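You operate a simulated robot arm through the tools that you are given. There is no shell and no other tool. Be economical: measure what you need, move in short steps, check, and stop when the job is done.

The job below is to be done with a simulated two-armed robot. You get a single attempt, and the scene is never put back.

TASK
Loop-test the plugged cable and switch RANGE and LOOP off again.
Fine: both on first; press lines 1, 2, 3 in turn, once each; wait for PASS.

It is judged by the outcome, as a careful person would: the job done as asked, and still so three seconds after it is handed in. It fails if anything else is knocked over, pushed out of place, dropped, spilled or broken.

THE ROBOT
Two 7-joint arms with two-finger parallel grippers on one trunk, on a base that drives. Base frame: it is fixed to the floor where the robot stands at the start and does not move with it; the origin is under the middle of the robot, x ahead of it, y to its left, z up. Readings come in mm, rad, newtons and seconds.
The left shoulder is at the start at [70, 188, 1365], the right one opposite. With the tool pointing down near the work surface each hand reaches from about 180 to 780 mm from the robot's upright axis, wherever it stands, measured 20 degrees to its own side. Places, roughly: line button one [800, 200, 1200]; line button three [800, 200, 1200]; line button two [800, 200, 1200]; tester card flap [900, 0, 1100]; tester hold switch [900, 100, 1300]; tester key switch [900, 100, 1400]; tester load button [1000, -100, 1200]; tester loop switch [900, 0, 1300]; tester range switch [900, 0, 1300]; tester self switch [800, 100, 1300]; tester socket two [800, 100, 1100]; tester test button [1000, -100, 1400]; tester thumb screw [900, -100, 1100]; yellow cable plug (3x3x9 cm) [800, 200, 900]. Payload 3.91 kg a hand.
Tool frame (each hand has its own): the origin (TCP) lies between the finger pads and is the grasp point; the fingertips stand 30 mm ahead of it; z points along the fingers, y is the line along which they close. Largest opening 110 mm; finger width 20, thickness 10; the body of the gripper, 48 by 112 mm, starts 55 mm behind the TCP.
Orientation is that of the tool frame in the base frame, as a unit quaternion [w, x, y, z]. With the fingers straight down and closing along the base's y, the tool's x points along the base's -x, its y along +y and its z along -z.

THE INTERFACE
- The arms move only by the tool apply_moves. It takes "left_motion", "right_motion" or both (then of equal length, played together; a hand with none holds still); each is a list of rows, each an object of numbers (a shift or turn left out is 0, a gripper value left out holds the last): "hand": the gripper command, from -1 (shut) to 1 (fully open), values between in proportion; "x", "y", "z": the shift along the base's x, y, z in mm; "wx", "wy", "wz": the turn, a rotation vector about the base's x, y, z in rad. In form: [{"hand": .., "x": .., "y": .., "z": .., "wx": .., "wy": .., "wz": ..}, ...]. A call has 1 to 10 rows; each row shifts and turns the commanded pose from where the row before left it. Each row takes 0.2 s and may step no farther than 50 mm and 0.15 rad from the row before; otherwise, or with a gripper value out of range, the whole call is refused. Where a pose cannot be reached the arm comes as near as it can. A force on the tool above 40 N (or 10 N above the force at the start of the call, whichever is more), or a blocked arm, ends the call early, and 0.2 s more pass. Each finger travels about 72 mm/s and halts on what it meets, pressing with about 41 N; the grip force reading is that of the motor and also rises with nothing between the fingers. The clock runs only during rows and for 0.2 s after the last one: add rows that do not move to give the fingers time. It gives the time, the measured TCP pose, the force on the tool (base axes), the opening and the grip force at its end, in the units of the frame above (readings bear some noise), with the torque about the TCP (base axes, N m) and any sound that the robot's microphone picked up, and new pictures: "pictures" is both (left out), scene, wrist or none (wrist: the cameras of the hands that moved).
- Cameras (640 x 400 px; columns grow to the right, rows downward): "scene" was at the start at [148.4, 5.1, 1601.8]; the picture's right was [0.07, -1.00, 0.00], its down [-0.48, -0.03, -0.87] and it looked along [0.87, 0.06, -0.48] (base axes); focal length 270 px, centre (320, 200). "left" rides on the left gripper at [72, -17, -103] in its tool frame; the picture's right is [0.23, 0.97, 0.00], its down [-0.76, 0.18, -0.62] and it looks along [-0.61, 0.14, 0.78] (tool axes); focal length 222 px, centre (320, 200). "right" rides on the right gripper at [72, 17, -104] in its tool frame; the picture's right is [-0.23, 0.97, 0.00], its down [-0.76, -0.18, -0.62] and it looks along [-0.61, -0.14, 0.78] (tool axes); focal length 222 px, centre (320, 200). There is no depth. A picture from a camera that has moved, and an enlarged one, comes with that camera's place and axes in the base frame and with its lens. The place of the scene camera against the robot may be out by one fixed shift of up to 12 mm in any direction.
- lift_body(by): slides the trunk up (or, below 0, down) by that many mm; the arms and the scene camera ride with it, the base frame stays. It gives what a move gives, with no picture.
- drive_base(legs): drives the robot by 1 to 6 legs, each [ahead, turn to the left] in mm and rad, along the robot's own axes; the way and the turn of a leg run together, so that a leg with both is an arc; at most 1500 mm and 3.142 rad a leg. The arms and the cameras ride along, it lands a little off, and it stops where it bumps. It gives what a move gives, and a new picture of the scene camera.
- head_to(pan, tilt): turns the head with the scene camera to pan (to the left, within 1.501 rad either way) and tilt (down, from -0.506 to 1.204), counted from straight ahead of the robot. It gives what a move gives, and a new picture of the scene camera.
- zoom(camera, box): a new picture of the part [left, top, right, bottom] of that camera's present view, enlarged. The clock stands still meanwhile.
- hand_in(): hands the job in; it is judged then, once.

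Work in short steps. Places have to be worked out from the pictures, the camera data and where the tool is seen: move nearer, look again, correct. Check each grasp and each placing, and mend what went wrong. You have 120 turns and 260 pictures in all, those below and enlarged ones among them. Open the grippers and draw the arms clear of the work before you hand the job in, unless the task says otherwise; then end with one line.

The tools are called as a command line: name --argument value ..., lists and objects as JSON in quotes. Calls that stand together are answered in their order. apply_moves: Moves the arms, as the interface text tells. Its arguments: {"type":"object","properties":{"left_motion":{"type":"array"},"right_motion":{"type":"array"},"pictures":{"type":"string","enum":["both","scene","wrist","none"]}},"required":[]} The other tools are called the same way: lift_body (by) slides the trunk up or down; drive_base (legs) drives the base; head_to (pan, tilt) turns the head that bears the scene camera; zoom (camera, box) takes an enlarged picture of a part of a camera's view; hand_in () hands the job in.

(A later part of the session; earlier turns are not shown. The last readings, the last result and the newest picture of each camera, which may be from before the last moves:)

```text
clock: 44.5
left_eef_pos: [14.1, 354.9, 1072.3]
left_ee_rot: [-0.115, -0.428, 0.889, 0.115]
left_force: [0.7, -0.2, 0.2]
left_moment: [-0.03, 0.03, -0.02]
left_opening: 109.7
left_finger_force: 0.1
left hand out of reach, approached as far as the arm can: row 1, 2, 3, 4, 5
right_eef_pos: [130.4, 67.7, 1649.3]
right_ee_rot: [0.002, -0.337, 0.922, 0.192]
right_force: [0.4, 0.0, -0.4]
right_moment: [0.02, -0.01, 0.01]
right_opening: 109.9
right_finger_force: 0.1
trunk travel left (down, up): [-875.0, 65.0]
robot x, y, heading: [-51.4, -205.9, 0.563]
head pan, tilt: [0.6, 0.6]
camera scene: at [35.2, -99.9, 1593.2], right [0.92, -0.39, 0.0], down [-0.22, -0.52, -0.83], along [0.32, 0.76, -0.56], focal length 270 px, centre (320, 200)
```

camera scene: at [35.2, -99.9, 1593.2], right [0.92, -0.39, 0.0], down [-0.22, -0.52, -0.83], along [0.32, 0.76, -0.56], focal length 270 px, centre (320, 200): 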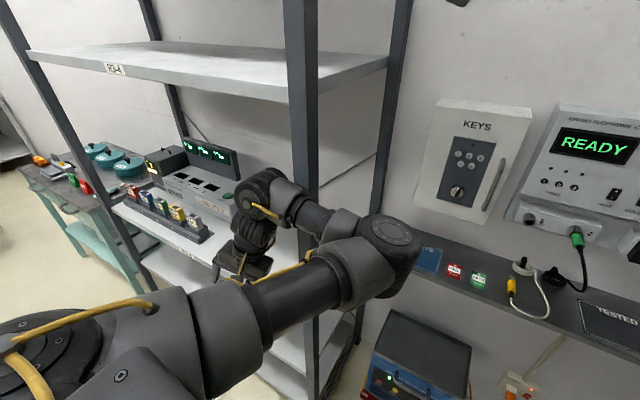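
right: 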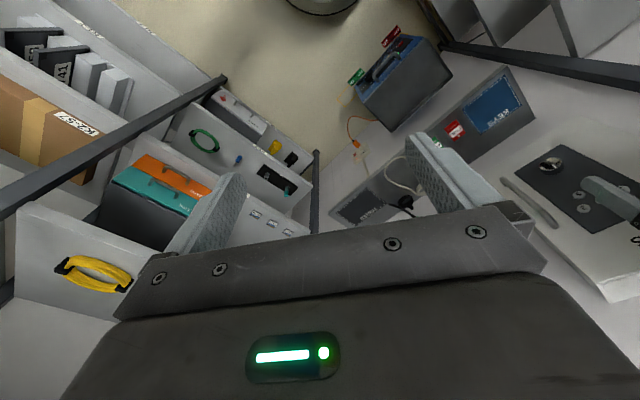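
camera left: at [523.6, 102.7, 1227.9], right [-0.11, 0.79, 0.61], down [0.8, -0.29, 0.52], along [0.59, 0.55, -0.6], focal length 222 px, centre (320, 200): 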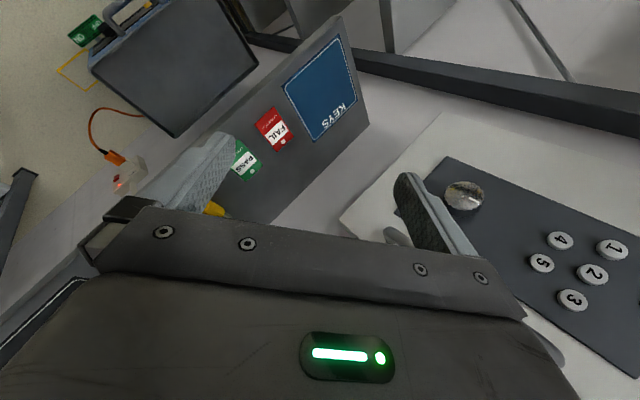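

The elbow dropped nicely but the hand is near the rack's plug tray. I'll back up now, then continue stowing.

drive_base --legs '[[-150, 0]]'

```text
clock: 45.9
left_eef_pos: [-114.0, 273.5, 1071.4]
left_ee_rot: [-0.116, -0.43, 0.888, 0.116]
left_force: [-0.3, 0.8, 0.7]
left_moment: [-0.01, 0.02, 0.01]
left_opening: 110.1
left_finger_force: 0.0
right_eef_pos: [3.4, -11.0, 1646.4]
right_ee_rot: [0.002, -0.338, 0.922, 0.191]
right_force: [0.5, 0.0, -0.1]
right_moment: [0.0, -0.01, 0.01]
right_opening: 110.0
right_finger_force: 0.1
trunk travel left (down, up): [-875.0, 65.0]
robot x, y, heading: [-181.4, -289.7, 0.568]
head pan, tilt: [0.6, 0.6]
camera scene: at [-91.2, -179.9, 1592.9], right [0.92, -0.39, 0.0], down [-0.22, -0.52, -0.82], along [0.32, 0.76, -0.57], focal length 270 px, centre (320, 200)
```

scene: 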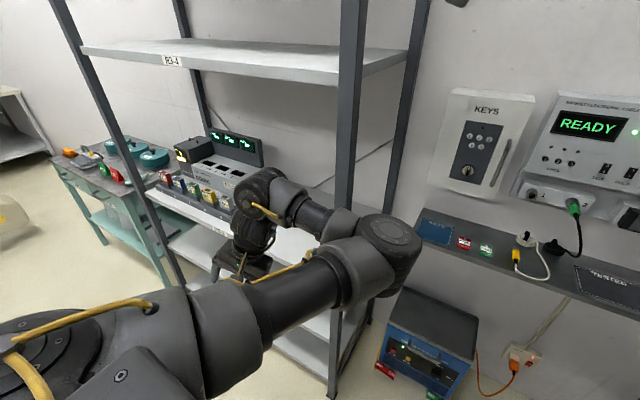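

Backed away fine. Continue lowering the left hand so that the arm hangs compactly at the robot's left side.

apply_moves --left_motion '[{"x": -2, "y": -20, "z": -38}, {"x": -2, "y": -20, "z": -38}, {"x": -2, "y": -20, "z": -38}, {"x": -2, "y": -20, "z": -38}, {"x": -2, "y": -20, "z": -38}, {"x": -2, "y": -20, "z": -38}, {"x": -2, "y": -20, "z": -38}, {"x": -2, "y": -20, "z": -38}]' --pictures "scene"

```text
clock: 47.7
left_eef_pos: [-133.4, 131.4, 786.4]
left_ee_rot: [-0.115, -0.431, 0.888, 0.115]
left_force: [-0.3, 0.5, 0.6]
left_moment: [0.05, 0.0, 0.01]
left_opening: 110.2
left_finger_force: 0.0
left hand out of reach, approached as far as the arm can: row 1, 8
right_eef_pos: [-0.5, -13.4, 1648.1]
right_ee_rot: [0.003, -0.338, 0.922, 0.191]
right_force: [0.4, 0.5, -0.2]
right_moment: [0.03, -0.01, -0.01]
right_opening: 110.1
right_finger_force: 0.1
trunk travel left (down, up): [-875.0, 65.0]
robot x, y, heading: [-179.5, -287.7, 0.568]
head pan, tilt: [0.6, 0.6]
camera scene: at [-94.1, -181.3, 1593.3], right [0.92, -0.39, 0.0], down [-0.22, -0.52, -0.82], along [0.32, 0.76, -0.57], focal length 270 px, centre (320, 200)
```

scene: 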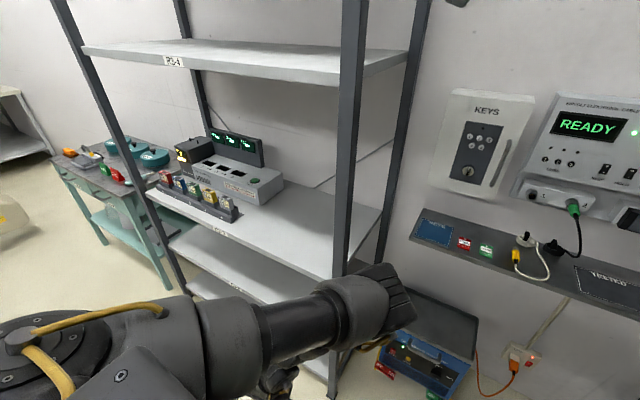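

The left arm is now compact. Check the right side for clearance of the right arm before driving in.

head_to --pan -1.1 --tilt 0.4

```text
clock: 49.4
left_eef_pos: [-132.6, 132.1, 786.5]
left_ee_rot: [-0.115, -0.43, 0.888, 0.114]
left_force: [-0.1, 0.4, 0.1]
left_moment: [0.03, 0.02, -0.02]
left_opening: 110.1
left_finger_force: 0.2
right_eef_pos: [0.2, -13.1, 1648.4]
right_ee_rot: [0.002, -0.338, 0.921, 0.191]
right_force: [0.5, 0.2, -0.3]
right_moment: [-0.02, 0.04, -0.03]
right_opening: 109.9
right_finger_force: 0.0
trunk travel left (down, up): [-875.0, 65.0]
robot x, y, heading: [-177.3, -290.0, 0.567]
head pan, tilt: [-1.1, 0.4]
camera scene: at [-48.8, -309.9, 1611.5], right [-0.51, -0.86, 0.0], down [-0.34, 0.2, -0.92], along [0.79, -0.47, -0.39], focal length 270 px, centre (320, 200)
```

scene: 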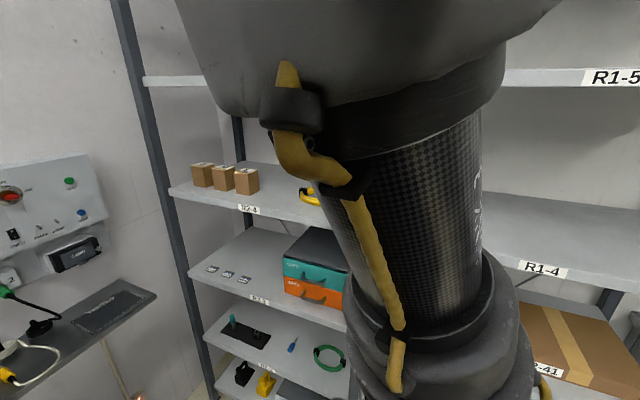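

The right arm is compact and clear. Drive ahead 255 mm with a slight right trim.

drive_base --legs '[[0, -0.06], [255, 0]]'

head_to --pan -0.2 --tilt 0.4

```text
clock: 51.7
left_eef_pos: [116.3, 249.5, 788.2]
left_ee_rot: [-0.11, -0.4, 0.902, 0.119]
left_force: [-0.9, 0.5, 0.2]
left_moment: [-0.01, -0.02, -0.03]
left_opening: 110.0
left_finger_force: 0.0
right_eef_pos: [237.4, 94.7, 1647.7]
right_ee_rot: [0.01, -0.307, 0.932, 0.191]
right_force: [0.1, 0.6, -0.3]
right_moment: [-0.01, -0.03, 0.03]
right_opening: 110.0
right_finger_force: 0.0
trunk travel left (down, up): [-875.0, 65.0]
robot x, y, heading: [43.0, -168.6, 0.503]
head pan, tilt: [-1.1, 0.4]
camera scene: at [168.9, -197.6, 1611.7], right [-0.56, -0.83, 0.0], down [-0.32, 0.22, -0.92], along [0.76, -0.52, -0.39], focal length 270 px, centre (320, 200)
```

scene: 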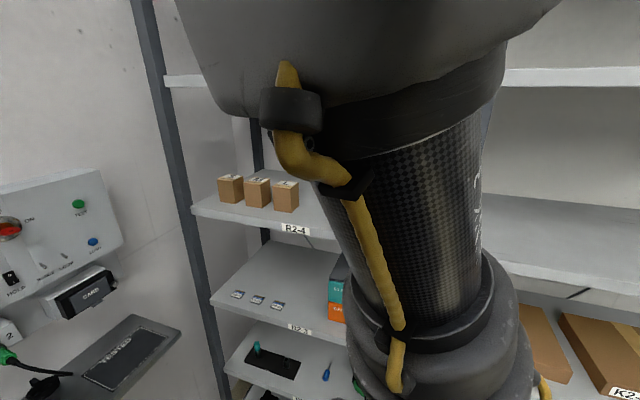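

```text
clock: 52.9
left_eef_pos: [116.3, 250.0, 787.3]
left_ee_rot: [-0.112, -0.4, 0.902, 0.118]
left_force: [-0.7, -1.2, 0.3]
left_moment: [0.0, 0.02, 0.0]
left_opening: 110.1
left_finger_force: 0.1
right_eef_pos: [239.6, 96.3, 1647.1]
right_ee_rot: [0.009, -0.307, 0.932, 0.191]
right_force: [-0.4, 0.2, 0.3]
right_moment: [0.02, -0.03, -0.02]
right_opening: 110.3
right_finger_force: 0.0
trunk travel left (down, up): [-875.0, 65.0]
robot x, y, heading: [41.0, -168.4, 0.498]
head pan, tilt: [-0.201, 0.4]
camera scene: at [182.5, -117.1, 1611.5], right [0.29, -0.96, 0.0], down [-0.37, -0.11, -0.92], along [0.88, 0.27, -0.39], focal length 270 px, centre (320, 200)
```

scene: 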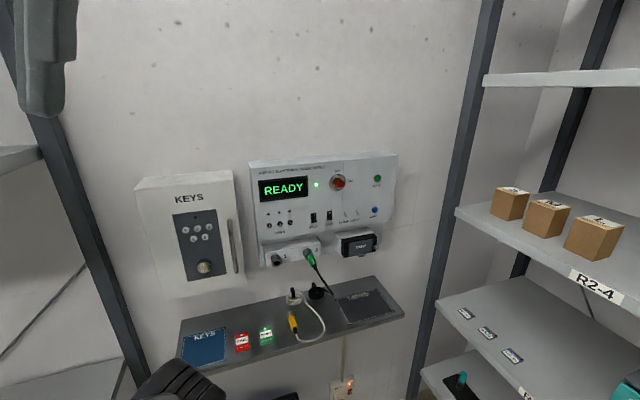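

In position with a clear view. Zoom in on the panel controls.

zoom --camera "scene" --box '[250, 150, 330, 200]'

zoom --camera "scene" --box '[258, 195, 338, 245]'

zoom --camera "scene" --box '[320, 185, 400, 235]'

```text
8.00 times, centred on (290, 175) of scene
camera zoom: at [182.5, -117.1, 1611.5], right [0.29, -0.96, 0.0], down [-0.37, -0.11, -0.92], along [0.88, 0.27, -0.39], focal length 2159 px, centre (560, 400)
```

zoom: 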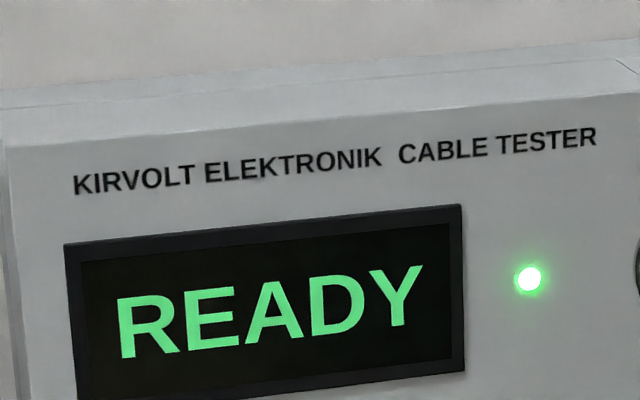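

```text
8.00 times, centred on (298, 220) of scene
camera zoom: at [182.5, -117.1, 1611.5], right [0.29, -0.96, 0.0], down [-0.37, -0.11, -0.92], along [0.88, 0.27, -0.39], focal length 2159 px, centre (496, 40)
```

zoom: 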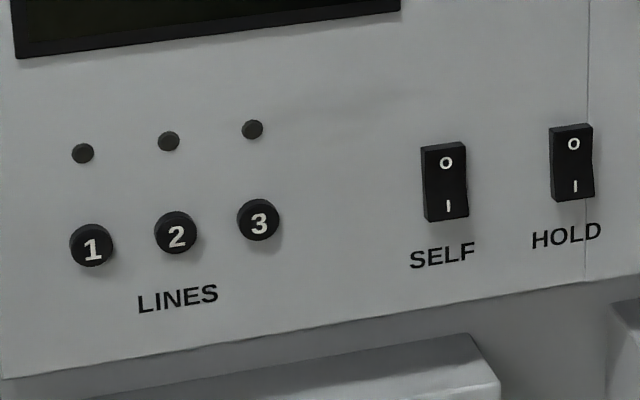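

```text
8.00 times, centred on (360, 210) of scene
camera zoom: at [182.5, -117.1, 1611.5], right [0.29, -0.96, 0.0], down [-0.37, -0.11, -0.92], along [0.88, 0.27, -0.39], focal length 2159 px, centre (0, 120)
```

zoom: 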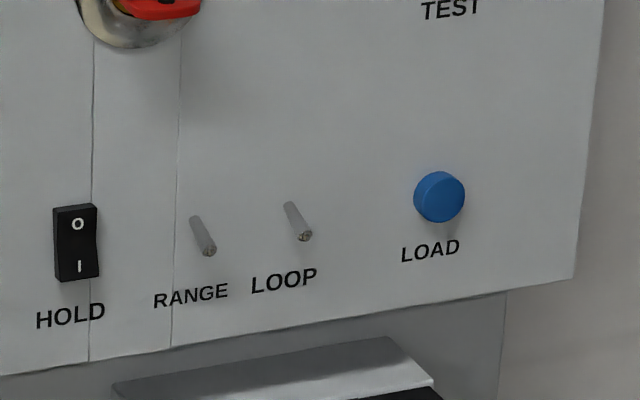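

The toggles both point down (off, presumably) and the rockers are O. Panel normal heading ≈0.605; estimates: line 1 (789,219,1245), 2 (806,195,1245), 3 (824,170,1246), RANGE base (920,30,1254), LOOP (943,−2,1254). I'll close the right gripper and turn the tool to point at the panel while moving forward.

apply_moves --right_motion '[{"hand": -1, "x": 36, "y": -5, "z": -20, "wx": 0.06, "wy": -0.131, "wz": -0.03}, {"x": 36, "y": -5, "z": -20, "wx": 0.06, "wy": -0.131, "wz": -0.03}, {"x": 36, "y": -5, "z": -20, "wx": 0.06, "wy": -0.131, "wz": -0.03}, {"x": 36, "y": -5, "z": -20, "wx": 0.06, "wy": -0.131, "wz": -0.03}, {"x": 36, "y": -5, "z": -20, "wx": 0.06, "wy": -0.131, "wz": -0.03}, {"x": 36, "y": -5, "z": -20, "wx": 0.06, "wy": -0.131, "wz": -0.03}, {"x": 36, "y": -5, "z": -20, "wx": 0.06, "wy": -0.131, "wz": -0.03}, {"x": 36, "y": -5, "z": -20, "wx": 0.06, "wy": -0.131, "wz": -0.03}, {"x": 36, "y": -5, "z": -20, "wx": 0.06, "wy": -0.131, "wz": -0.03}, {"x": 36, "y": -5, "z": -20, "wx": 0.06, "wy": -0.131, "wz": -0.03}]'

```text
clock: 55.1
left_eef_pos: [118.6, 250.2, 786.8]
left_ee_rot: [-0.113, -0.4, 0.902, 0.119]
left_force: [0.7, -0.3, -0.3]
left_moment: [-0.01, 0.01, 0.03]
left_opening: 110.0
left_finger_force: 0.1
right_eef_pos: [654.2, 43.1, 1526.7]
right_ee_rot: [0.674, -0.211, 0.676, 0.212]
right_force: [0.2, 0.2, -0.4]
right_moment: [0.03, -0.03, 0.04]
right_opening: 0.0
right_finger_force: 38.0
right hand out of reach, approached as far as the arm can: row 2, 3, 4, 5, 6, 7
trunk travel left (down, up): [-875.0, 65.0]
robot x, y, heading: [42.4, -164.0, 0.499]
head pan, tilt: [-0.201, 0.4]
camera scene: at [187.9, -116.5, 1611.1], right [0.29, -0.96, 0.0], down [-0.37, -0.11, -0.92], along [0.88, 0.27, -0.39], focal length 270 px, centre (320, 200)
camera right: at [560.5, -2.7, 1454.7], right [-0.56, 0.8, 0.23], down [-0.41, -0.5, 0.76], along [0.73, 0.33, 0.6], focal length 222 px, centre (320, 200)
```

scene: 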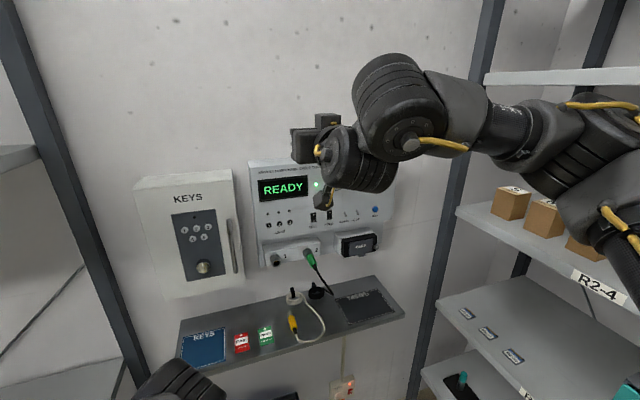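
right: 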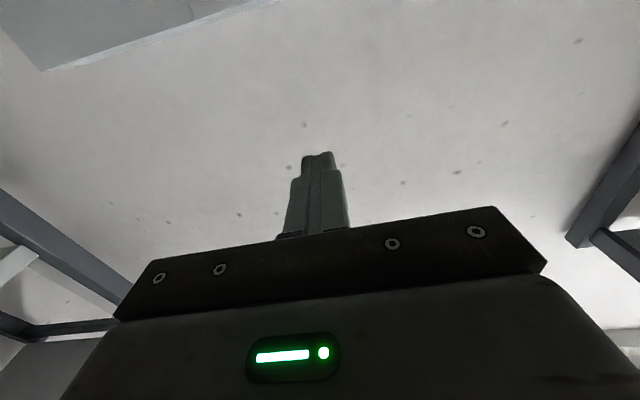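

Tool points squarely at the panel. Move to a standoff in front of RANGE/LOOP at z≈1300, fingertips ~80 mm off the face.

apply_moves --right_motion '[{"x": 29, "y": -12.5, "z": -37}, {"x": 29, "y": -12.5, "z": -37}, {"x": 29, "y": -12.5, "z": -37}, {"x": 29, "y": -12.5, "z": -37}, {"x": 29, "y": -12.5, "z": -37}, {"x": 29, "y": -12.5, "z": -37}, {"z": -20}]'

```text
clock: 56.7
left_eef_pos: [116.2, 250.6, 787.8]
left_ee_rot: [-0.111, -0.401, 0.902, 0.118]
left_force: [-0.3, 0.5, -0.1]
left_moment: [0.0, -0.01, -0.01]
left_opening: 109.7
left_finger_force: 0.0
right_eef_pos: [823.5, -32.7, 1287.3]
right_ee_rot: [0.674, -0.21, 0.675, 0.212]
right_force: [-0.2, 0.7, 0.2]
right_moment: [-0.03, 0.02, 0.01]
right_opening: 0.0
right_finger_force: 38.0
trunk travel left (down, up): [-875.0, 65.0]
robot x, y, heading: [43.4, -163.5, 0.497]
head pan, tilt: [-0.201, 0.4]
camera scene: at [183.2, -116.5, 1611.5], right [0.29, -0.96, 0.0], down [-0.37, -0.12, -0.92], along [0.88, 0.27, -0.39], focal length 270 px, centre (320, 200)
camera right: at [729.4, -77.6, 1216.1], right [-0.56, 0.8, 0.23], down [-0.41, -0.5, 0.76], along [0.72, 0.33, 0.61], focal length 222 px, centre (320, 200)
```

scene: 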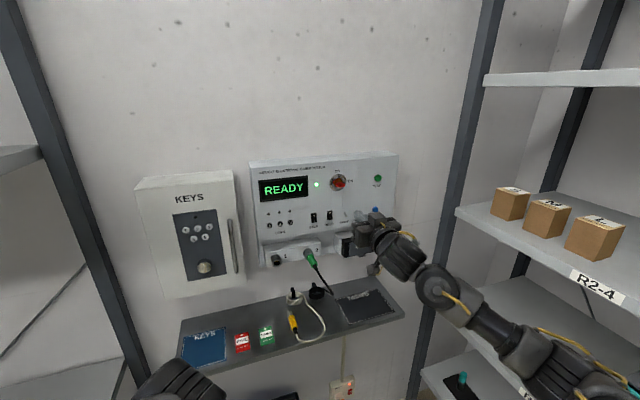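
right: 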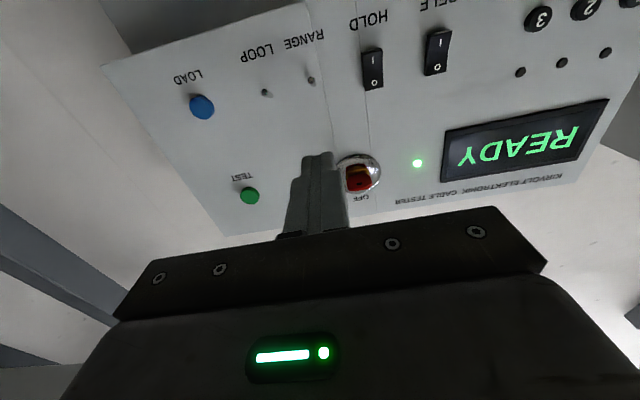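

The wrist camera sees the panel (upside down). Both views agree: RANGE at s≈−495, LOOP ≈−536 along the wall, z≈1252. Zoom on the levers.

zoom --camera "right" --box '[220, 20, 380, 120]'

```text
4.00 times, centred on (300, 70) of right
camera zoom: at [729.4, -77.6, 1216.1], right [-0.56, 0.8, 0.23], down [-0.41, -0.5, 0.76], along [0.72, 0.33, 0.61], focal length 888 px, centre (400, 720)
```

zoom: 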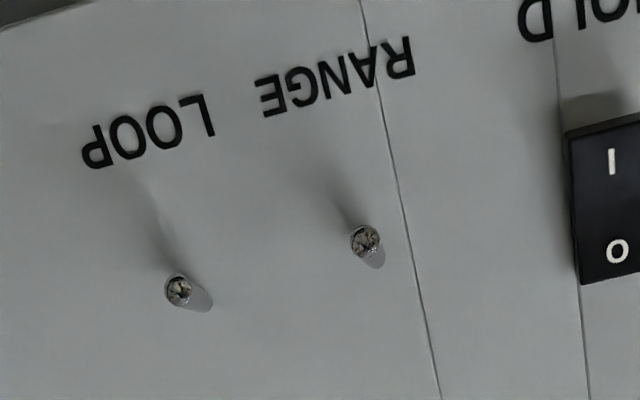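

Levers point down ~25°, tip z≈1249, base ≈1257. Lower the closed fingertips to z≈1226 (below RANGE) and go forward to ~17 mm from the face.

apply_moves --right_motion '[{"z": -31}, {"z": -30}, {"x": 18.5, "y": 12.8}, {"x": 18.5, "y": 12.8}, {"x": 14, "y": 9.7}]'

zoom --camera "right" --box '[220, 60, 420, 185]'

zoom --camera "scene" --box '[310, 190, 410, 252]'

```text
clock: 57.9
left_eef_pos: [115.6, 251.1, 787.5]
left_ee_rot: [-0.111, -0.4, 0.902, 0.118]
left_force: [-0.2, 0.5, -0.4]
left_moment: [0.02, -0.01, 0.01]
left_opening: 110.4
left_finger_force: 0.1
right_eef_pos: [874.1, 1.6, 1226.5]
right_ee_rot: [0.674, -0.212, 0.675, 0.213]
right_force: [-0.5, 0.7, 0.0]
right_moment: [0.01, -0.01, 0.01]
right_opening: 0.0
right_finger_force: 37.4
trunk travel left (down, up): [-875.0, 65.0]
robot x, y, heading: [41.4, -169.8, 0.502]
head pan, tilt: [-0.201, 0.4]
camera scene: at [183.4, -116.2, 1611.4], right [0.29, -0.96, 0.0], down [-0.37, -0.12, -0.92], along [0.88, 0.27, -0.39], focal length 270 px, centre (320, 200)
camera right: at [780.6, -43.2, 1154.2], right [-0.56, 0.8, 0.23], down [-0.41, -0.5, 0.76], along [0.72, 0.33, 0.61], focal length 222 px, centre (320, 200)
```

scene: 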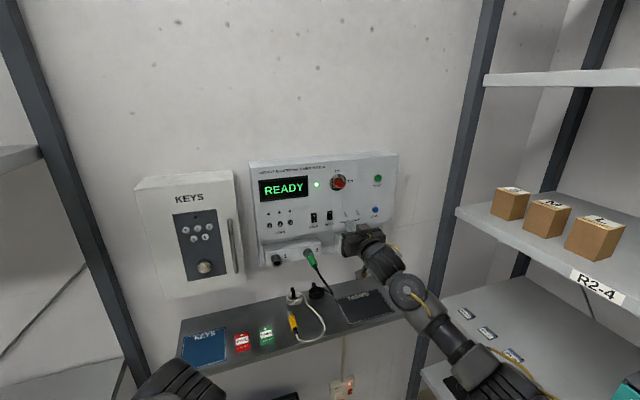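
right: 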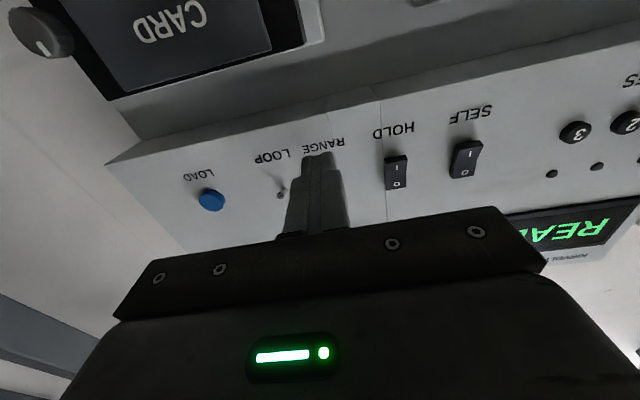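

```text
3.20 times, centred on (320, 122) of right
camera zoom: at [780.6, -43.2, 1154.2], right [-0.56, 0.8, 0.23], down [-0.41, -0.5, 0.76], along [0.72, 0.33, 0.61], focal length 711 px, centre (320, 448)
```

zoom: 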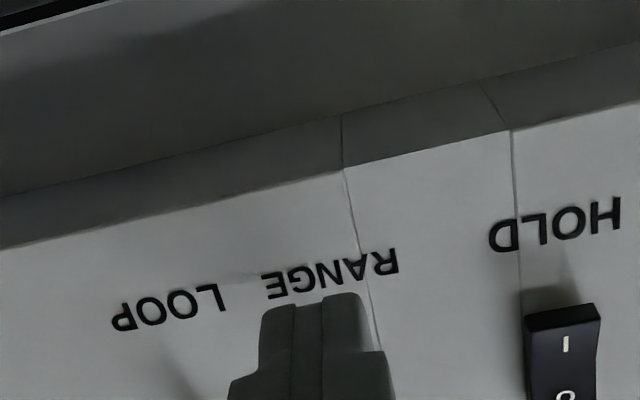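

```text
6.40 times, centred on (360, 221) of scene
camera zoom: at [183.4, -116.2, 1611.4], right [0.29, -0.96, 0.0], down [-0.37, -0.12, -0.92], along [0.88, 0.27, -0.39], focal length 1728 px, centre (64, 66)
```

zoom: 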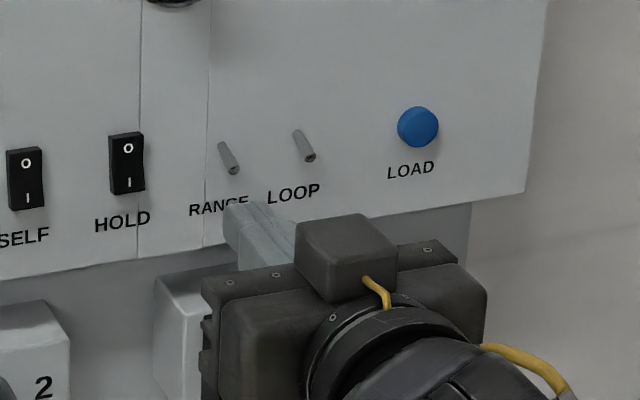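

The finger sits just below RANGE, gap to the face ~20 mm. Advance 12 mm and push up 34 mm in small steps.

apply_moves --right_motion '[{"x": 9.9, "y": 6.8}, {"z": 8}, {"z": 8}, {"z": 6}, {"z": 6}, {"z": 6}]' --pictures "wrist"

zoom --camera "scene" --box '[310, 190, 410, 252]'

```text
clock: 59.3
left_eef_pos: [116.2, 249.1, 786.7]
left_ee_rot: [-0.111, -0.399, 0.903, 0.118]
left_force: [-0.2, 0.6, 0.6]
left_moment: [-0.02, -0.01, 0.0]
left_opening: 110.0
left_finger_force: 0.1
right_eef_pos: [883.8, 8.0, 1245.5]
right_ee_rot: [0.667, -0.214, 0.683, 0.208]
right_force: [-0.1, -4.0, -4.6]
right_moment: [-0.04, 0.16, -0.06]
right_opening: 0.1
right_finger_force: 38.0
trunk travel left (down, up): [-875.0, 65.0]
robot x, y, heading: [42.0, -164.3, 0.504]
head pan, tilt: [-0.201, 0.4]
stopped in row 6 (right hand): the force on the tool passed its limit at 45 N (the readings are from after the stop); the commanded pose is now the measured one
camera right: at [789.1, -38.1, 1176.5], right [-0.55, 0.8, 0.23], down [-0.4, -0.49, 0.78], along [0.73, 0.34, 0.59], focal length 222 px, centre (320, 200)
```

right: 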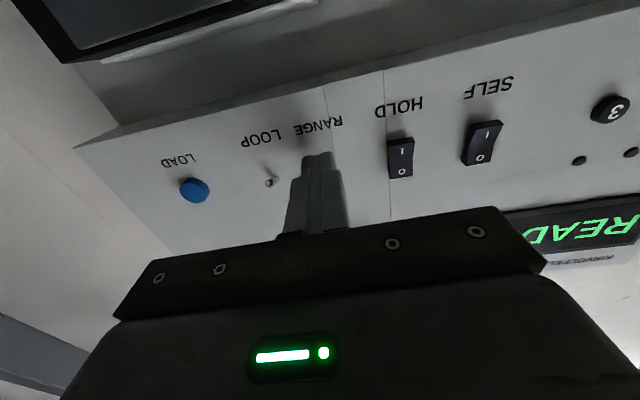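

```text
6.40 times, centred on (360, 221) of scene
camera zoom: at [183.7, -117.3, 1611.7], right [0.29, -0.96, 0.0], down [-0.37, -0.11, -0.92], along [0.88, 0.27, -0.39], focal length 1728 px, centre (64, 66)
```

zoom: 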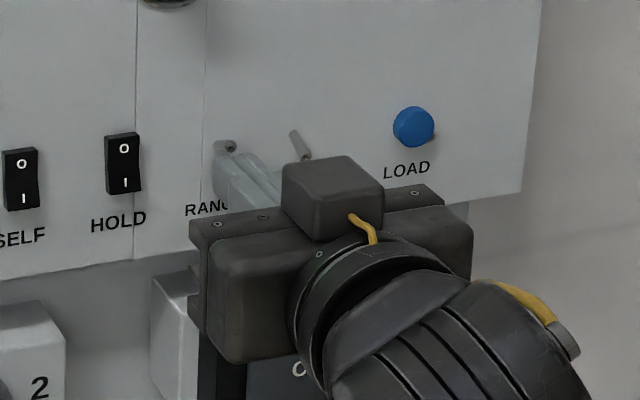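

RANGE now appears to point up (flipped), with the stop force at the end. Lower 14 mm and back off to check.

apply_moves --right_motion '[{"z": -10}, {"z": -10}, {"x": -16.5, "y": -11.4}, {"x": -16.5, "y": -11.4}]' --pictures "wrist"

zoom --camera "scene" --box '[310, 190, 410, 252]'

```text
clock: 60.3
left_eef_pos: [116.3, 249.1, 787.6]
left_ee_rot: [-0.111, -0.4, 0.902, 0.118]
left_force: [0.3, -0.2, -0.1]
left_moment: [0.04, -0.01, 0.0]
left_opening: 110.3
left_finger_force: 0.0
right_eef_pos: [848.3, -11.5, 1228.8]
right_ee_rot: [0.667, -0.216, 0.681, 0.21]
right_force: [-0.7, -1.0, 0.1]
right_moment: [-0.02, -0.02, 0.0]
right_opening: 0.1
right_finger_force: 37.2
trunk travel left (down, up): [-875.0, 65.0]
robot x, y, heading: [43.8, -163.1, 0.502]
head pan, tilt: [-0.201, 0.4]
camera right: at [753.8, -60.5, 1158.9], right [-0.55, 0.8, 0.22], down [-0.4, -0.49, 0.77], along [0.73, 0.34, 0.59], focal length 222 px, centre (320, 200)
```

right: 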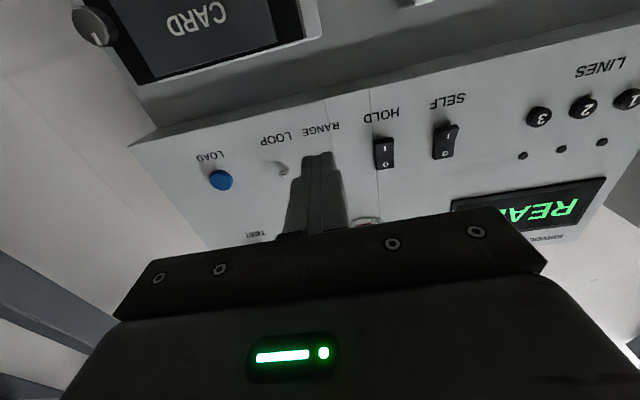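

```text
6.40 times, centred on (360, 221) of scene
camera zoom: at [182.0, -117.6, 1611.6], right [0.29, -0.96, 0.0], down [-0.37, -0.11, -0.92], along [0.88, 0.27, -0.39], focal length 1728 px, centre (64, 66)
```

zoom: 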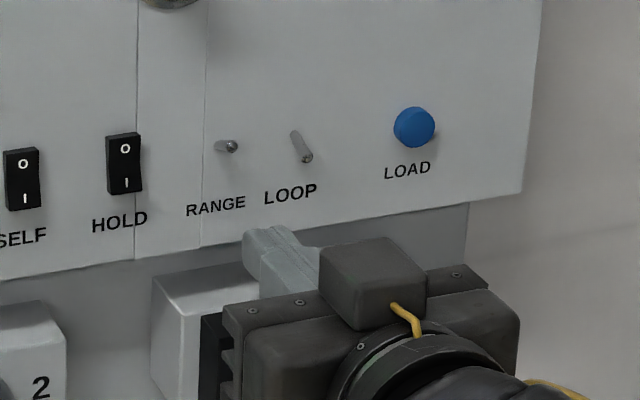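

RANGE is up and stays. Shift 42 mm right to LOOP, go in, and push up the same way.

apply_moves --right_motion '[{"x": 23.9, "y": -34.5, "z": -3}, {"x": 16.5, "y": 11.4}, {"x": 16.5, "y": 11.4}, {"z": 8}, {"z": 6}, {"z": 5}, {"z": 4}]' --pictures "wrist"

zoom --camera "scene" --box '[310, 190, 410, 252]'

```text
clock: 61.9
left_eef_pos: [117.7, 249.7, 787.7]
left_ee_rot: [-0.112, -0.399, 0.902, 0.119]
left_force: [-0.6, 0.0, 0.0]
left_moment: [0.03, 0.0, 0.01]
left_opening: 109.8
left_finger_force: 0.1
right_eef_pos: [908.2, -24.0, 1246.9]
right_ee_rot: [0.668, -0.215, 0.682, 0.209]
right_force: [-2.1, -2.6, -4.0]
right_moment: [-0.04, 0.07, -0.08]
right_opening: 0.2
right_finger_force: 37.4
trunk travel left (down, up): [-875.0, 65.0]
robot x, y, heading: [39.7, -168.0, 0.498]
head pan, tilt: [-0.201, 0.4]
camera right: at [812.7, -71.8, 1177.0], right [-0.55, 0.8, 0.23], down [-0.4, -0.49, 0.78], along [0.73, 0.34, 0.59], focal length 222 px, centre (320, 200)
```

right: 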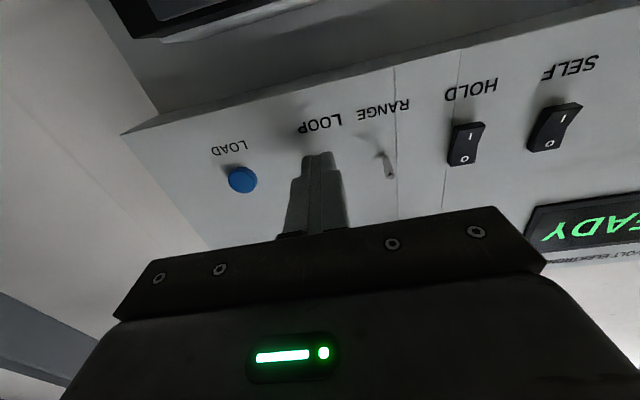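

```text
6.40 times, centred on (360, 221) of scene
camera zoom: at [183.4, -117.5, 1611.4], right [0.29, -0.96, 0.0], down [-0.37, -0.11, -0.92], along [0.88, 0.27, -0.39], focal length 1728 px, centre (64, 66)
```

zoom: 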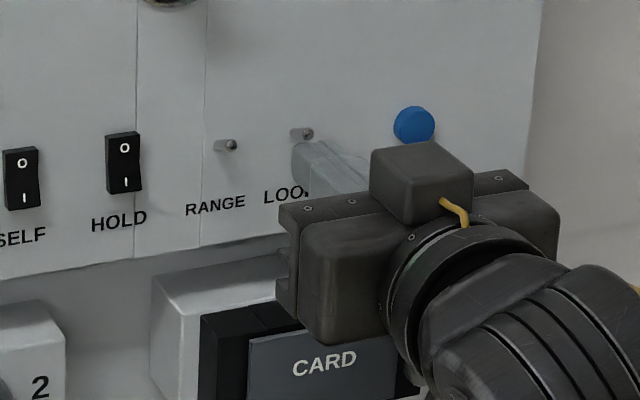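

LOOP is up too. Back off and travel along the panel to stand off in front of line button 1.

apply_moves --right_motion '[{"z": -12}, {"x": -22, "y": -15.2}, {"x": -22, "y": -15.2, "z": 10}, {"x": -25.3, "y": 36.6}, {"x": -25.3, "y": 36.6}, {"x": -25.3, "y": 36.6}, {"x": -25.3, "y": 36.6}, {"x": -25.3, "y": 36.6}, {"x": -25.3, "y": 36.6}, {}]'

zoom --camera "scene" --box '[250, 180, 350, 242]'

zoom --camera "right" --box '[200, 20, 440, 170]'

```text
clock: 64.1
left_eef_pos: [117.5, 249.0, 788.1]
left_ee_rot: [-0.112, -0.4, 0.902, 0.119]
left_force: [-0.4, -0.5, -0.3]
left_moment: [-0.01, -0.01, 0.01]
left_opening: 110.1
left_finger_force: 0.1
right_eef_pos: [712.1, 166.0, 1242.0]
right_ee_rot: [0.668, -0.215, 0.681, 0.209]
right_force: [-0.2, -0.4, 1.4]
right_moment: [-0.01, -0.04, -0.02]
right_opening: 0.2
right_finger_force: 37.4
trunk travel left (down, up): [-875.0, 65.0]
robot x, y, heading: [43.1, -165.5, 0.496]
head pan, tilt: [-0.201, 0.4]
camera scene: at [183.9, -118.0, 1611.4], right [0.29, -0.96, 0.0], down [-0.37, -0.11, -0.92], along [0.88, 0.27, -0.39], focal length 270 px, centre (320, 200)
camera right: at [617.1, 118.7, 1172.1], right [-0.55, 0.8, 0.23], down [-0.4, -0.49, 0.77], along [0.73, 0.34, 0.59], focal length 222 px, centre (320, 200)
```

scene: 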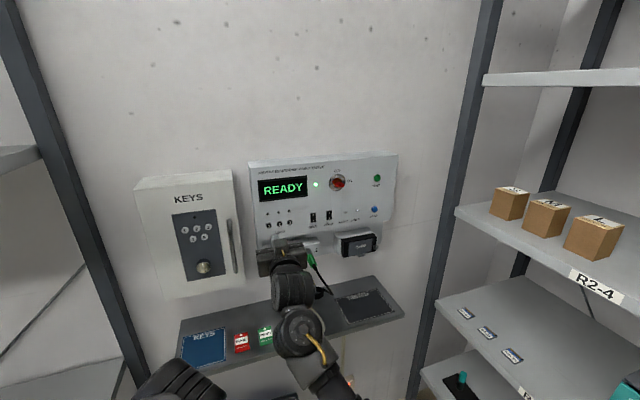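
right: 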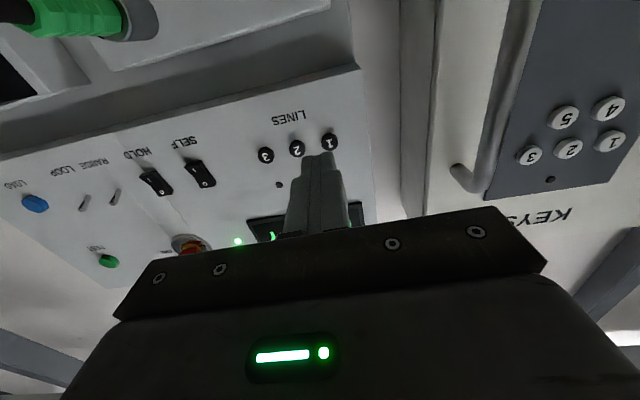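

```text
6.40 times, centred on (300, 211) of scene
camera zoom: at [183.9, -118.0, 1611.4], right [0.29, -0.96, 0.0], down [-0.37, -0.11, -0.92], along [0.88, 0.27, -0.39], focal length 1728 px, centre (448, 130)
```

zoom: 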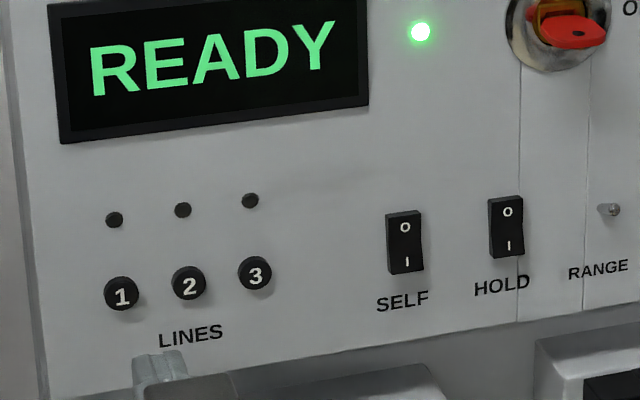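

```text
2.67 times, centred on (320, 95) of right
camera zoom: at [617.1, 118.7, 1172.1], right [-0.55, 0.8, 0.23], down [-0.4, -0.49, 0.77], along [0.73, 0.34, 0.59], focal length 592 px, centre (320, 480)
```

zoom: 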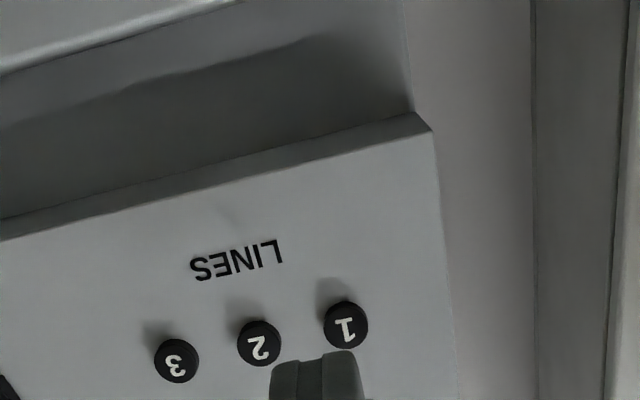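

Combining both views: line 1 at s≈−265, z≈1251; lines 2 and 3 at −295, −325. Align with 1 and approach to ~10 mm.

apply_moves --right_motion '[{"x": -1.7, "y": 2.5, "z": 9}, {"x": 18, "y": 12.5}, {"x": 17, "y": 11.8}]' --pictures "none"

zoom --camera "scene" --box '[250, 180, 350, 242]'

zoom --camera "right" --box '[200, 50, 440, 200]'

```text
clock: 64.9
left_eef_pos: [116.9, 250.8, 786.4]
left_ee_rot: [-0.112, -0.399, 0.903, 0.117]
left_force: [0.0, 0.9, -0.9]
left_moment: [0.01, 0.0, -0.01]
left_opening: 110.1
left_finger_force: 0.0
right_eef_pos: [744.1, 192.6, 1251.8]
right_ee_rot: [0.667, -0.216, 0.682, 0.209]
right_force: [-0.4, -0.4, 0.6]
right_moment: [-0.01, -0.01, -0.01]
right_opening: 0.0
right_finger_force: 38.0
trunk travel left (down, up): [-875.0, 65.0]
robot x, y, heading: [40.4, -166.3, 0.498]
head pan, tilt: [-0.201, 0.4]
```

```text
6.40 times, centred on (300, 211) of scene
camera zoom: at [183.6, -116.3, 1611.4], right [0.29, -0.96, 0.0], down [-0.37, -0.11, -0.92], along [0.88, 0.27, -0.39], focal length 1728 px, centre (448, 130)
```

zoom: 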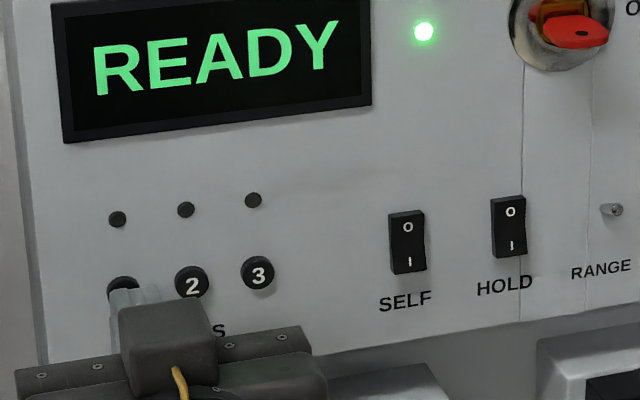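

```text
2.67 times, centred on (320, 125) of right
camera zoom: at [649.8, 146.1, 1181.6], right [-0.55, 0.8, 0.22], down [-0.4, -0.49, 0.78], along [0.73, 0.34, 0.59], focal length 592 px, centre (320, 400)
```

zoom: 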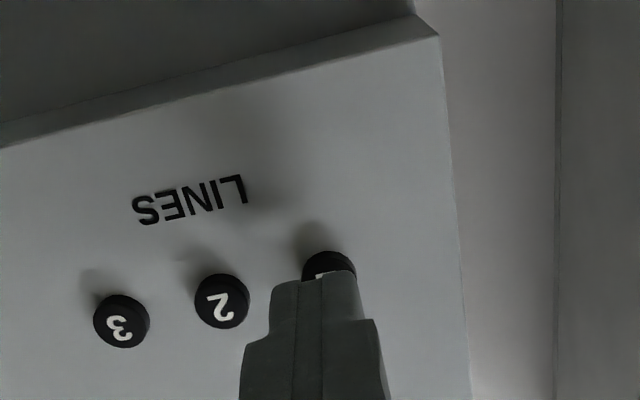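

Fingertip is ~12 mm off and ~5 mm right of button 1's centre. Correct 5 mm left and press gently in small steps.

apply_moves --right_motion '[{"x": -2.8, "y": 4.1}, {"x": 6.6, "y": 4.5}, {"x": 3.3, "y": 2.3}, {"x": 2.5, "y": 1.7}]' --pictures "none"

zoom --camera "scene" --box '[250, 180, 350, 242]'

zoom --camera "right" --box '[200, 50, 440, 200]'

```text
clock: 65.9
left_eef_pos: [115.1, 250.4, 786.3]
left_ee_rot: [-0.11, -0.399, 0.902, 0.119]
left_force: [0.8, 0.4, 0.1]
left_moment: [-0.01, 0.0, 0.03]
left_opening: 110.1
left_finger_force: 0.0
right_eef_pos: [751.0, 204.7, 1254.2]
right_ee_rot: [0.667, -0.216, 0.682, 0.209]
right_force: [-10.0, -4.8, -2.5]
right_moment: [-0.03, 0.12, 0.08]
right_opening: 0.0
right_finger_force: 37.6
trunk travel left (down, up): [-875.0, 65.0]
robot x, y, heading: [41.7, -168.2, 0.503]
head pan, tilt: [-0.201, 0.4]
heard: click
```

```text
6.40 times, centred on (300, 211) of scene
camera zoom: at [180.5, -117.9, 1611.6], right [0.29, -0.96, 0.0], down [-0.37, -0.11, -0.92], along [0.88, 0.27, -0.39], focal length 1728 px, centre (448, 130)
```

zoom: 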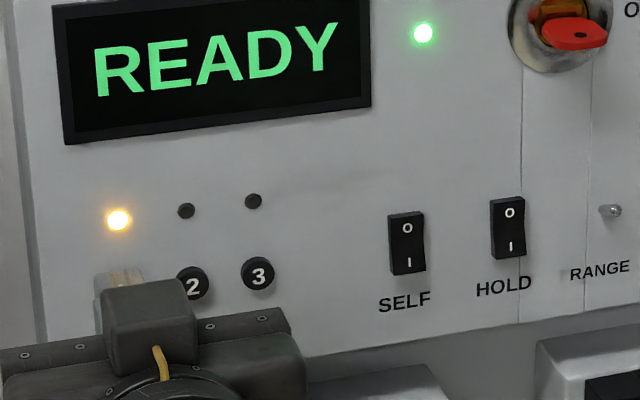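

```text
2.67 times, centred on (320, 125) of right
camera zoom: at [656.5, 157.1, 1184.6], right [-0.55, 0.8, 0.22], down [-0.4, -0.49, 0.78], along [0.73, 0.34, 0.59], focal length 592 px, centre (320, 400)
```

zoom: 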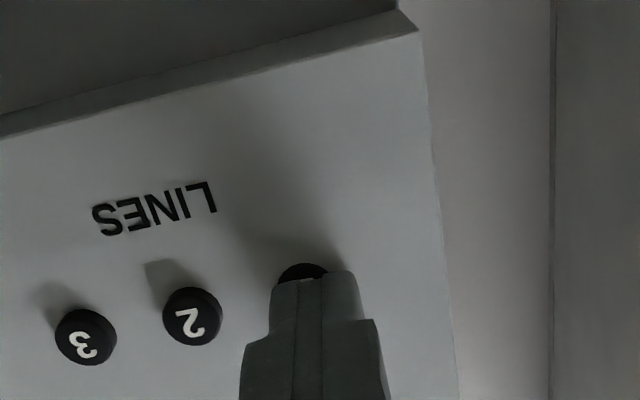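

Line 1 clicked and its LED is lit. Retract, shift to line 2, and press the same depth.

apply_moves --right_motion '[{"x": -10, "y": -7}, {"x": -10.5, "y": -7.2}, {"x": 19.3, "y": -28, "z": -3}, {"x": 8.2, "y": 5.7}, {}]' --pictures "none"

zoom --camera "scene" --box '[250, 180, 350, 242]'

zoom --camera "right" --box '[200, 50, 440, 200]'

```text
clock: 67.1
left_eef_pos: [115.9, 250.5, 787.3]
left_ee_rot: [-0.111, -0.4, 0.902, 0.118]
left_force: [0.4, 0.1, 0.5]
left_moment: [0.01, -0.01, 0.01]
left_opening: 110.0
left_finger_force: 0.0
right_eef_pos: [760.0, 168.8, 1251.6]
right_ee_rot: [0.668, -0.216, 0.681, 0.21]
right_force: [0.2, -0.4, 0.1]
right_moment: [0.0, 0.0, -0.03]
right_opening: 0.0
right_finger_force: 38.0
trunk travel left (down, up): [-875.0, 65.0]
robot x, y, heading: [43.3, -164.5, 0.495]
head pan, tilt: [-0.201, 0.4]
```

```text
6.40 times, centred on (300, 211) of scene
camera zoom: at [181.8, -116.4, 1611.6], right [0.29, -0.96, 0.0], down [-0.37, -0.11, -0.92], along [0.88, 0.27, -0.39], focal length 1728 px, centre (448, 130)
```

zoom: 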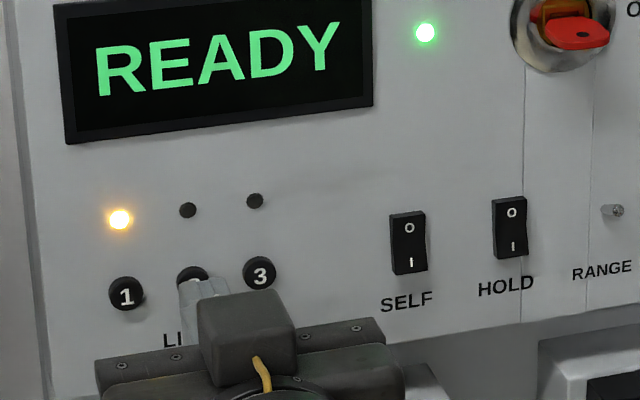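

```text
2.67 times, centred on (320, 125) of right
camera zoom: at [664.8, 121.5, 1181.7], right [-0.55, 0.8, 0.22], down [-0.4, -0.49, 0.77], along [0.73, 0.34, 0.59], focal length 592 px, centre (320, 400)
```

zoom: 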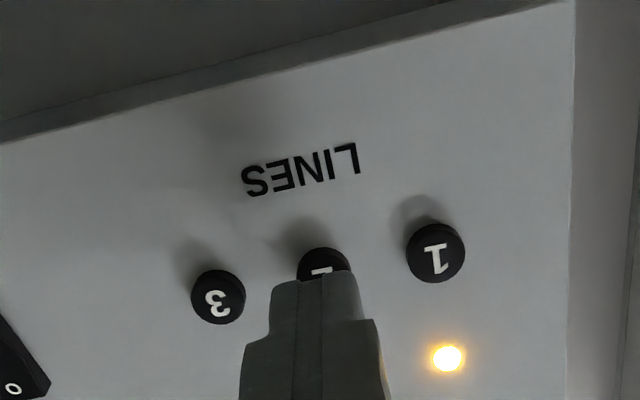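

Aligned within ~2 mm of line 2; press.

apply_moves --right_motion '[{"x": -1.1, "y": 1.6}, {"x": 6.6, "y": 4.5}, {"x": 3.3, "y": 2.3}, {"x": 1.5, "y": 1}]' --pictures "none"

zoom --camera "scene" --box '[250, 180, 350, 242]'

```text
clock: 68.1
left_eef_pos: [115.2, 249.5, 788.4]
left_ee_rot: [-0.112, -0.4, 0.902, 0.118]
left_force: [-1.3, -0.6, 0.7]
left_moment: [-0.04, -0.03, 0.0]
left_opening: 110.1
left_finger_force: 0.1
right_eef_pos: [769.9, 176.2, 1250.9]
right_ee_rot: [0.667, -0.215, 0.682, 0.208]
right_force: [-8.6, -3.7, -4.2]
right_moment: [-0.07, 0.08, 0.05]
right_opening: 0.1
right_finger_force: 37.3
trunk travel left (down, up): [-875.0, 65.0]
robot x, y, heading: [43.5, -163.9, 0.501]
head pan, tilt: [-0.201, 0.4]
heard: click
```

```text
6.40 times, centred on (300, 211) of scene
camera zoom: at [181.1, -117.7, 1611.5], right [0.29, -0.96, 0.0], down [-0.37, -0.11, -0.92], along [0.88, 0.27, -0.39], focal length 1728 px, centre (448, 130)
```

zoom: 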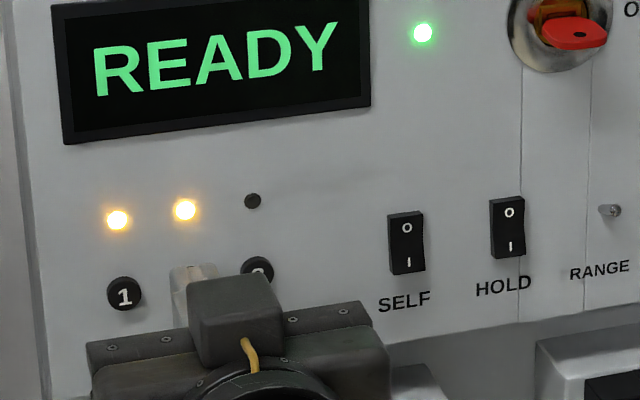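

Line 2 lit with a click. Retract and move to line 3.

apply_moves --right_motion '[{"x": -10, "y": -7}, {"x": -10.5, "y": -7.2}, {"x": 17.1, "y": -24.7}, {"x": 8.2, "y": 5.7}, {}]' --pictures "none"

zoom --camera "scene" --box '[250, 180, 350, 242]'

zoom --camera "right" --box '[200, 50, 440, 200]'

```text
clock: 69.3
left_eef_pos: [116.9, 250.7, 788.0]
left_ee_rot: [-0.112, -0.4, 0.902, 0.118]
left_force: [-0.7, 0.2, 0.1]
left_moment: [0.03, -0.02, -0.04]
left_opening: 110.1
left_finger_force: 0.1
right_eef_pos: [775.3, 144.0, 1251.1]
right_ee_rot: [0.667, -0.216, 0.681, 0.209]
right_force: [0.1, 0.8, 0.4]
right_moment: [-0.02, 0.02, 0.0]
right_opening: 0.0
right_finger_force: 38.0
trunk travel left (down, up): [-875.0, 65.0]
robot x, y, heading: [45.3, -167.5, 0.496]
head pan, tilt: [-0.201, 0.4]
```

```text
6.40 times, centred on (300, 211) of scene
camera zoom: at [181.9, -116.5, 1611.6], right [0.29, -0.96, 0.0], down [-0.37, -0.11, -0.92], along [0.88, 0.27, -0.39], focal length 1728 px, centre (448, 130)
```

zoom: 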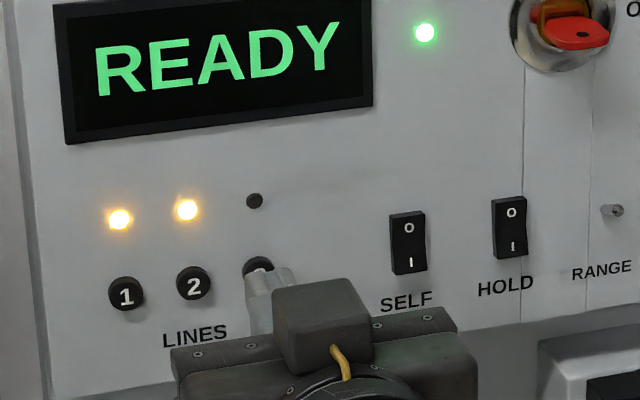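

```text
2.67 times, centred on (320, 125) of right
camera zoom: at [680.3, 97.0, 1182.2], right [-0.55, 0.8, 0.22], down [-0.4, -0.49, 0.77], along [0.73, 0.34, 0.59], focal length 592 px, centre (320, 400)
```

zoom: 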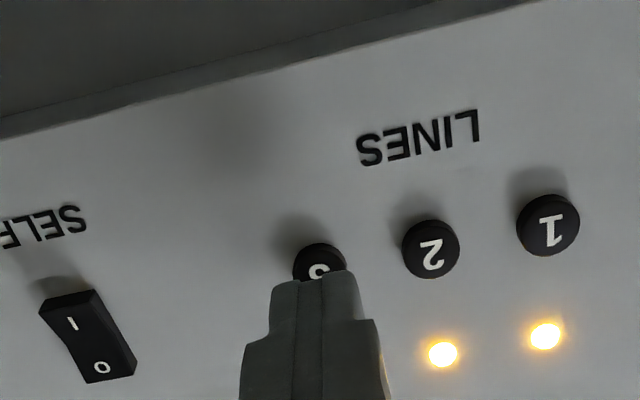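

Aligned with line 3; press.

apply_moves --right_motion '[{"x": 6.6, "y": 4.6}, {"x": 3.3, "y": 2.3}, {"x": 2, "y": 1.4}]' --pictures "none"

zoom --camera "scene" --box '[250, 180, 350, 242]'

```text
clock: 70.1
left_eef_pos: [115.6, 249.9, 787.3]
left_ee_rot: [-0.11, -0.4, 0.902, 0.119]
left_force: [-0.2, 0.1, -0.2]
left_moment: [0.0, 0.04, -0.03]
left_opening: 110.1
left_finger_force: 0.1
right_eef_pos: [786.7, 150.6, 1250.9]
right_ee_rot: [0.668, -0.216, 0.681, 0.21]
right_force: [-3.6, -2.3, -1.2]
right_moment: [0.0, 0.03, 0.04]
right_opening: 0.0
right_finger_force: 37.2
trunk travel left (down, up): [-875.0, 65.0]
robot x, y, heading: [43.3, -167.8, 0.499]
head pan, tilt: [-0.201, 0.4]
heard: click
```

```text
6.40 times, centred on (300, 211) of scene
camera zoom: at [181.7, -117.4, 1611.6], right [0.29, -0.96, 0.0], down [-0.37, -0.11, -0.92], along [0.88, 0.27, -0.39], focal length 1728 px, centre (448, 130)
```

zoom: 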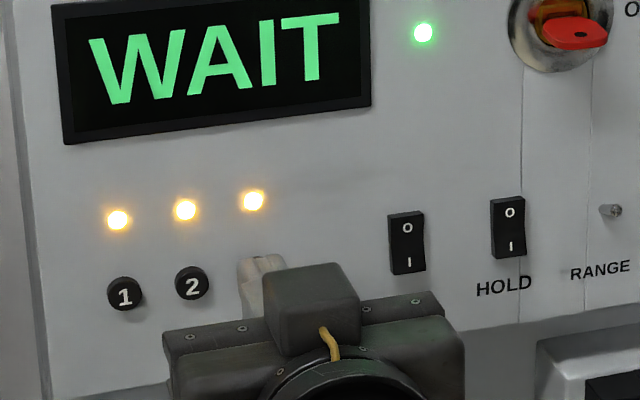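

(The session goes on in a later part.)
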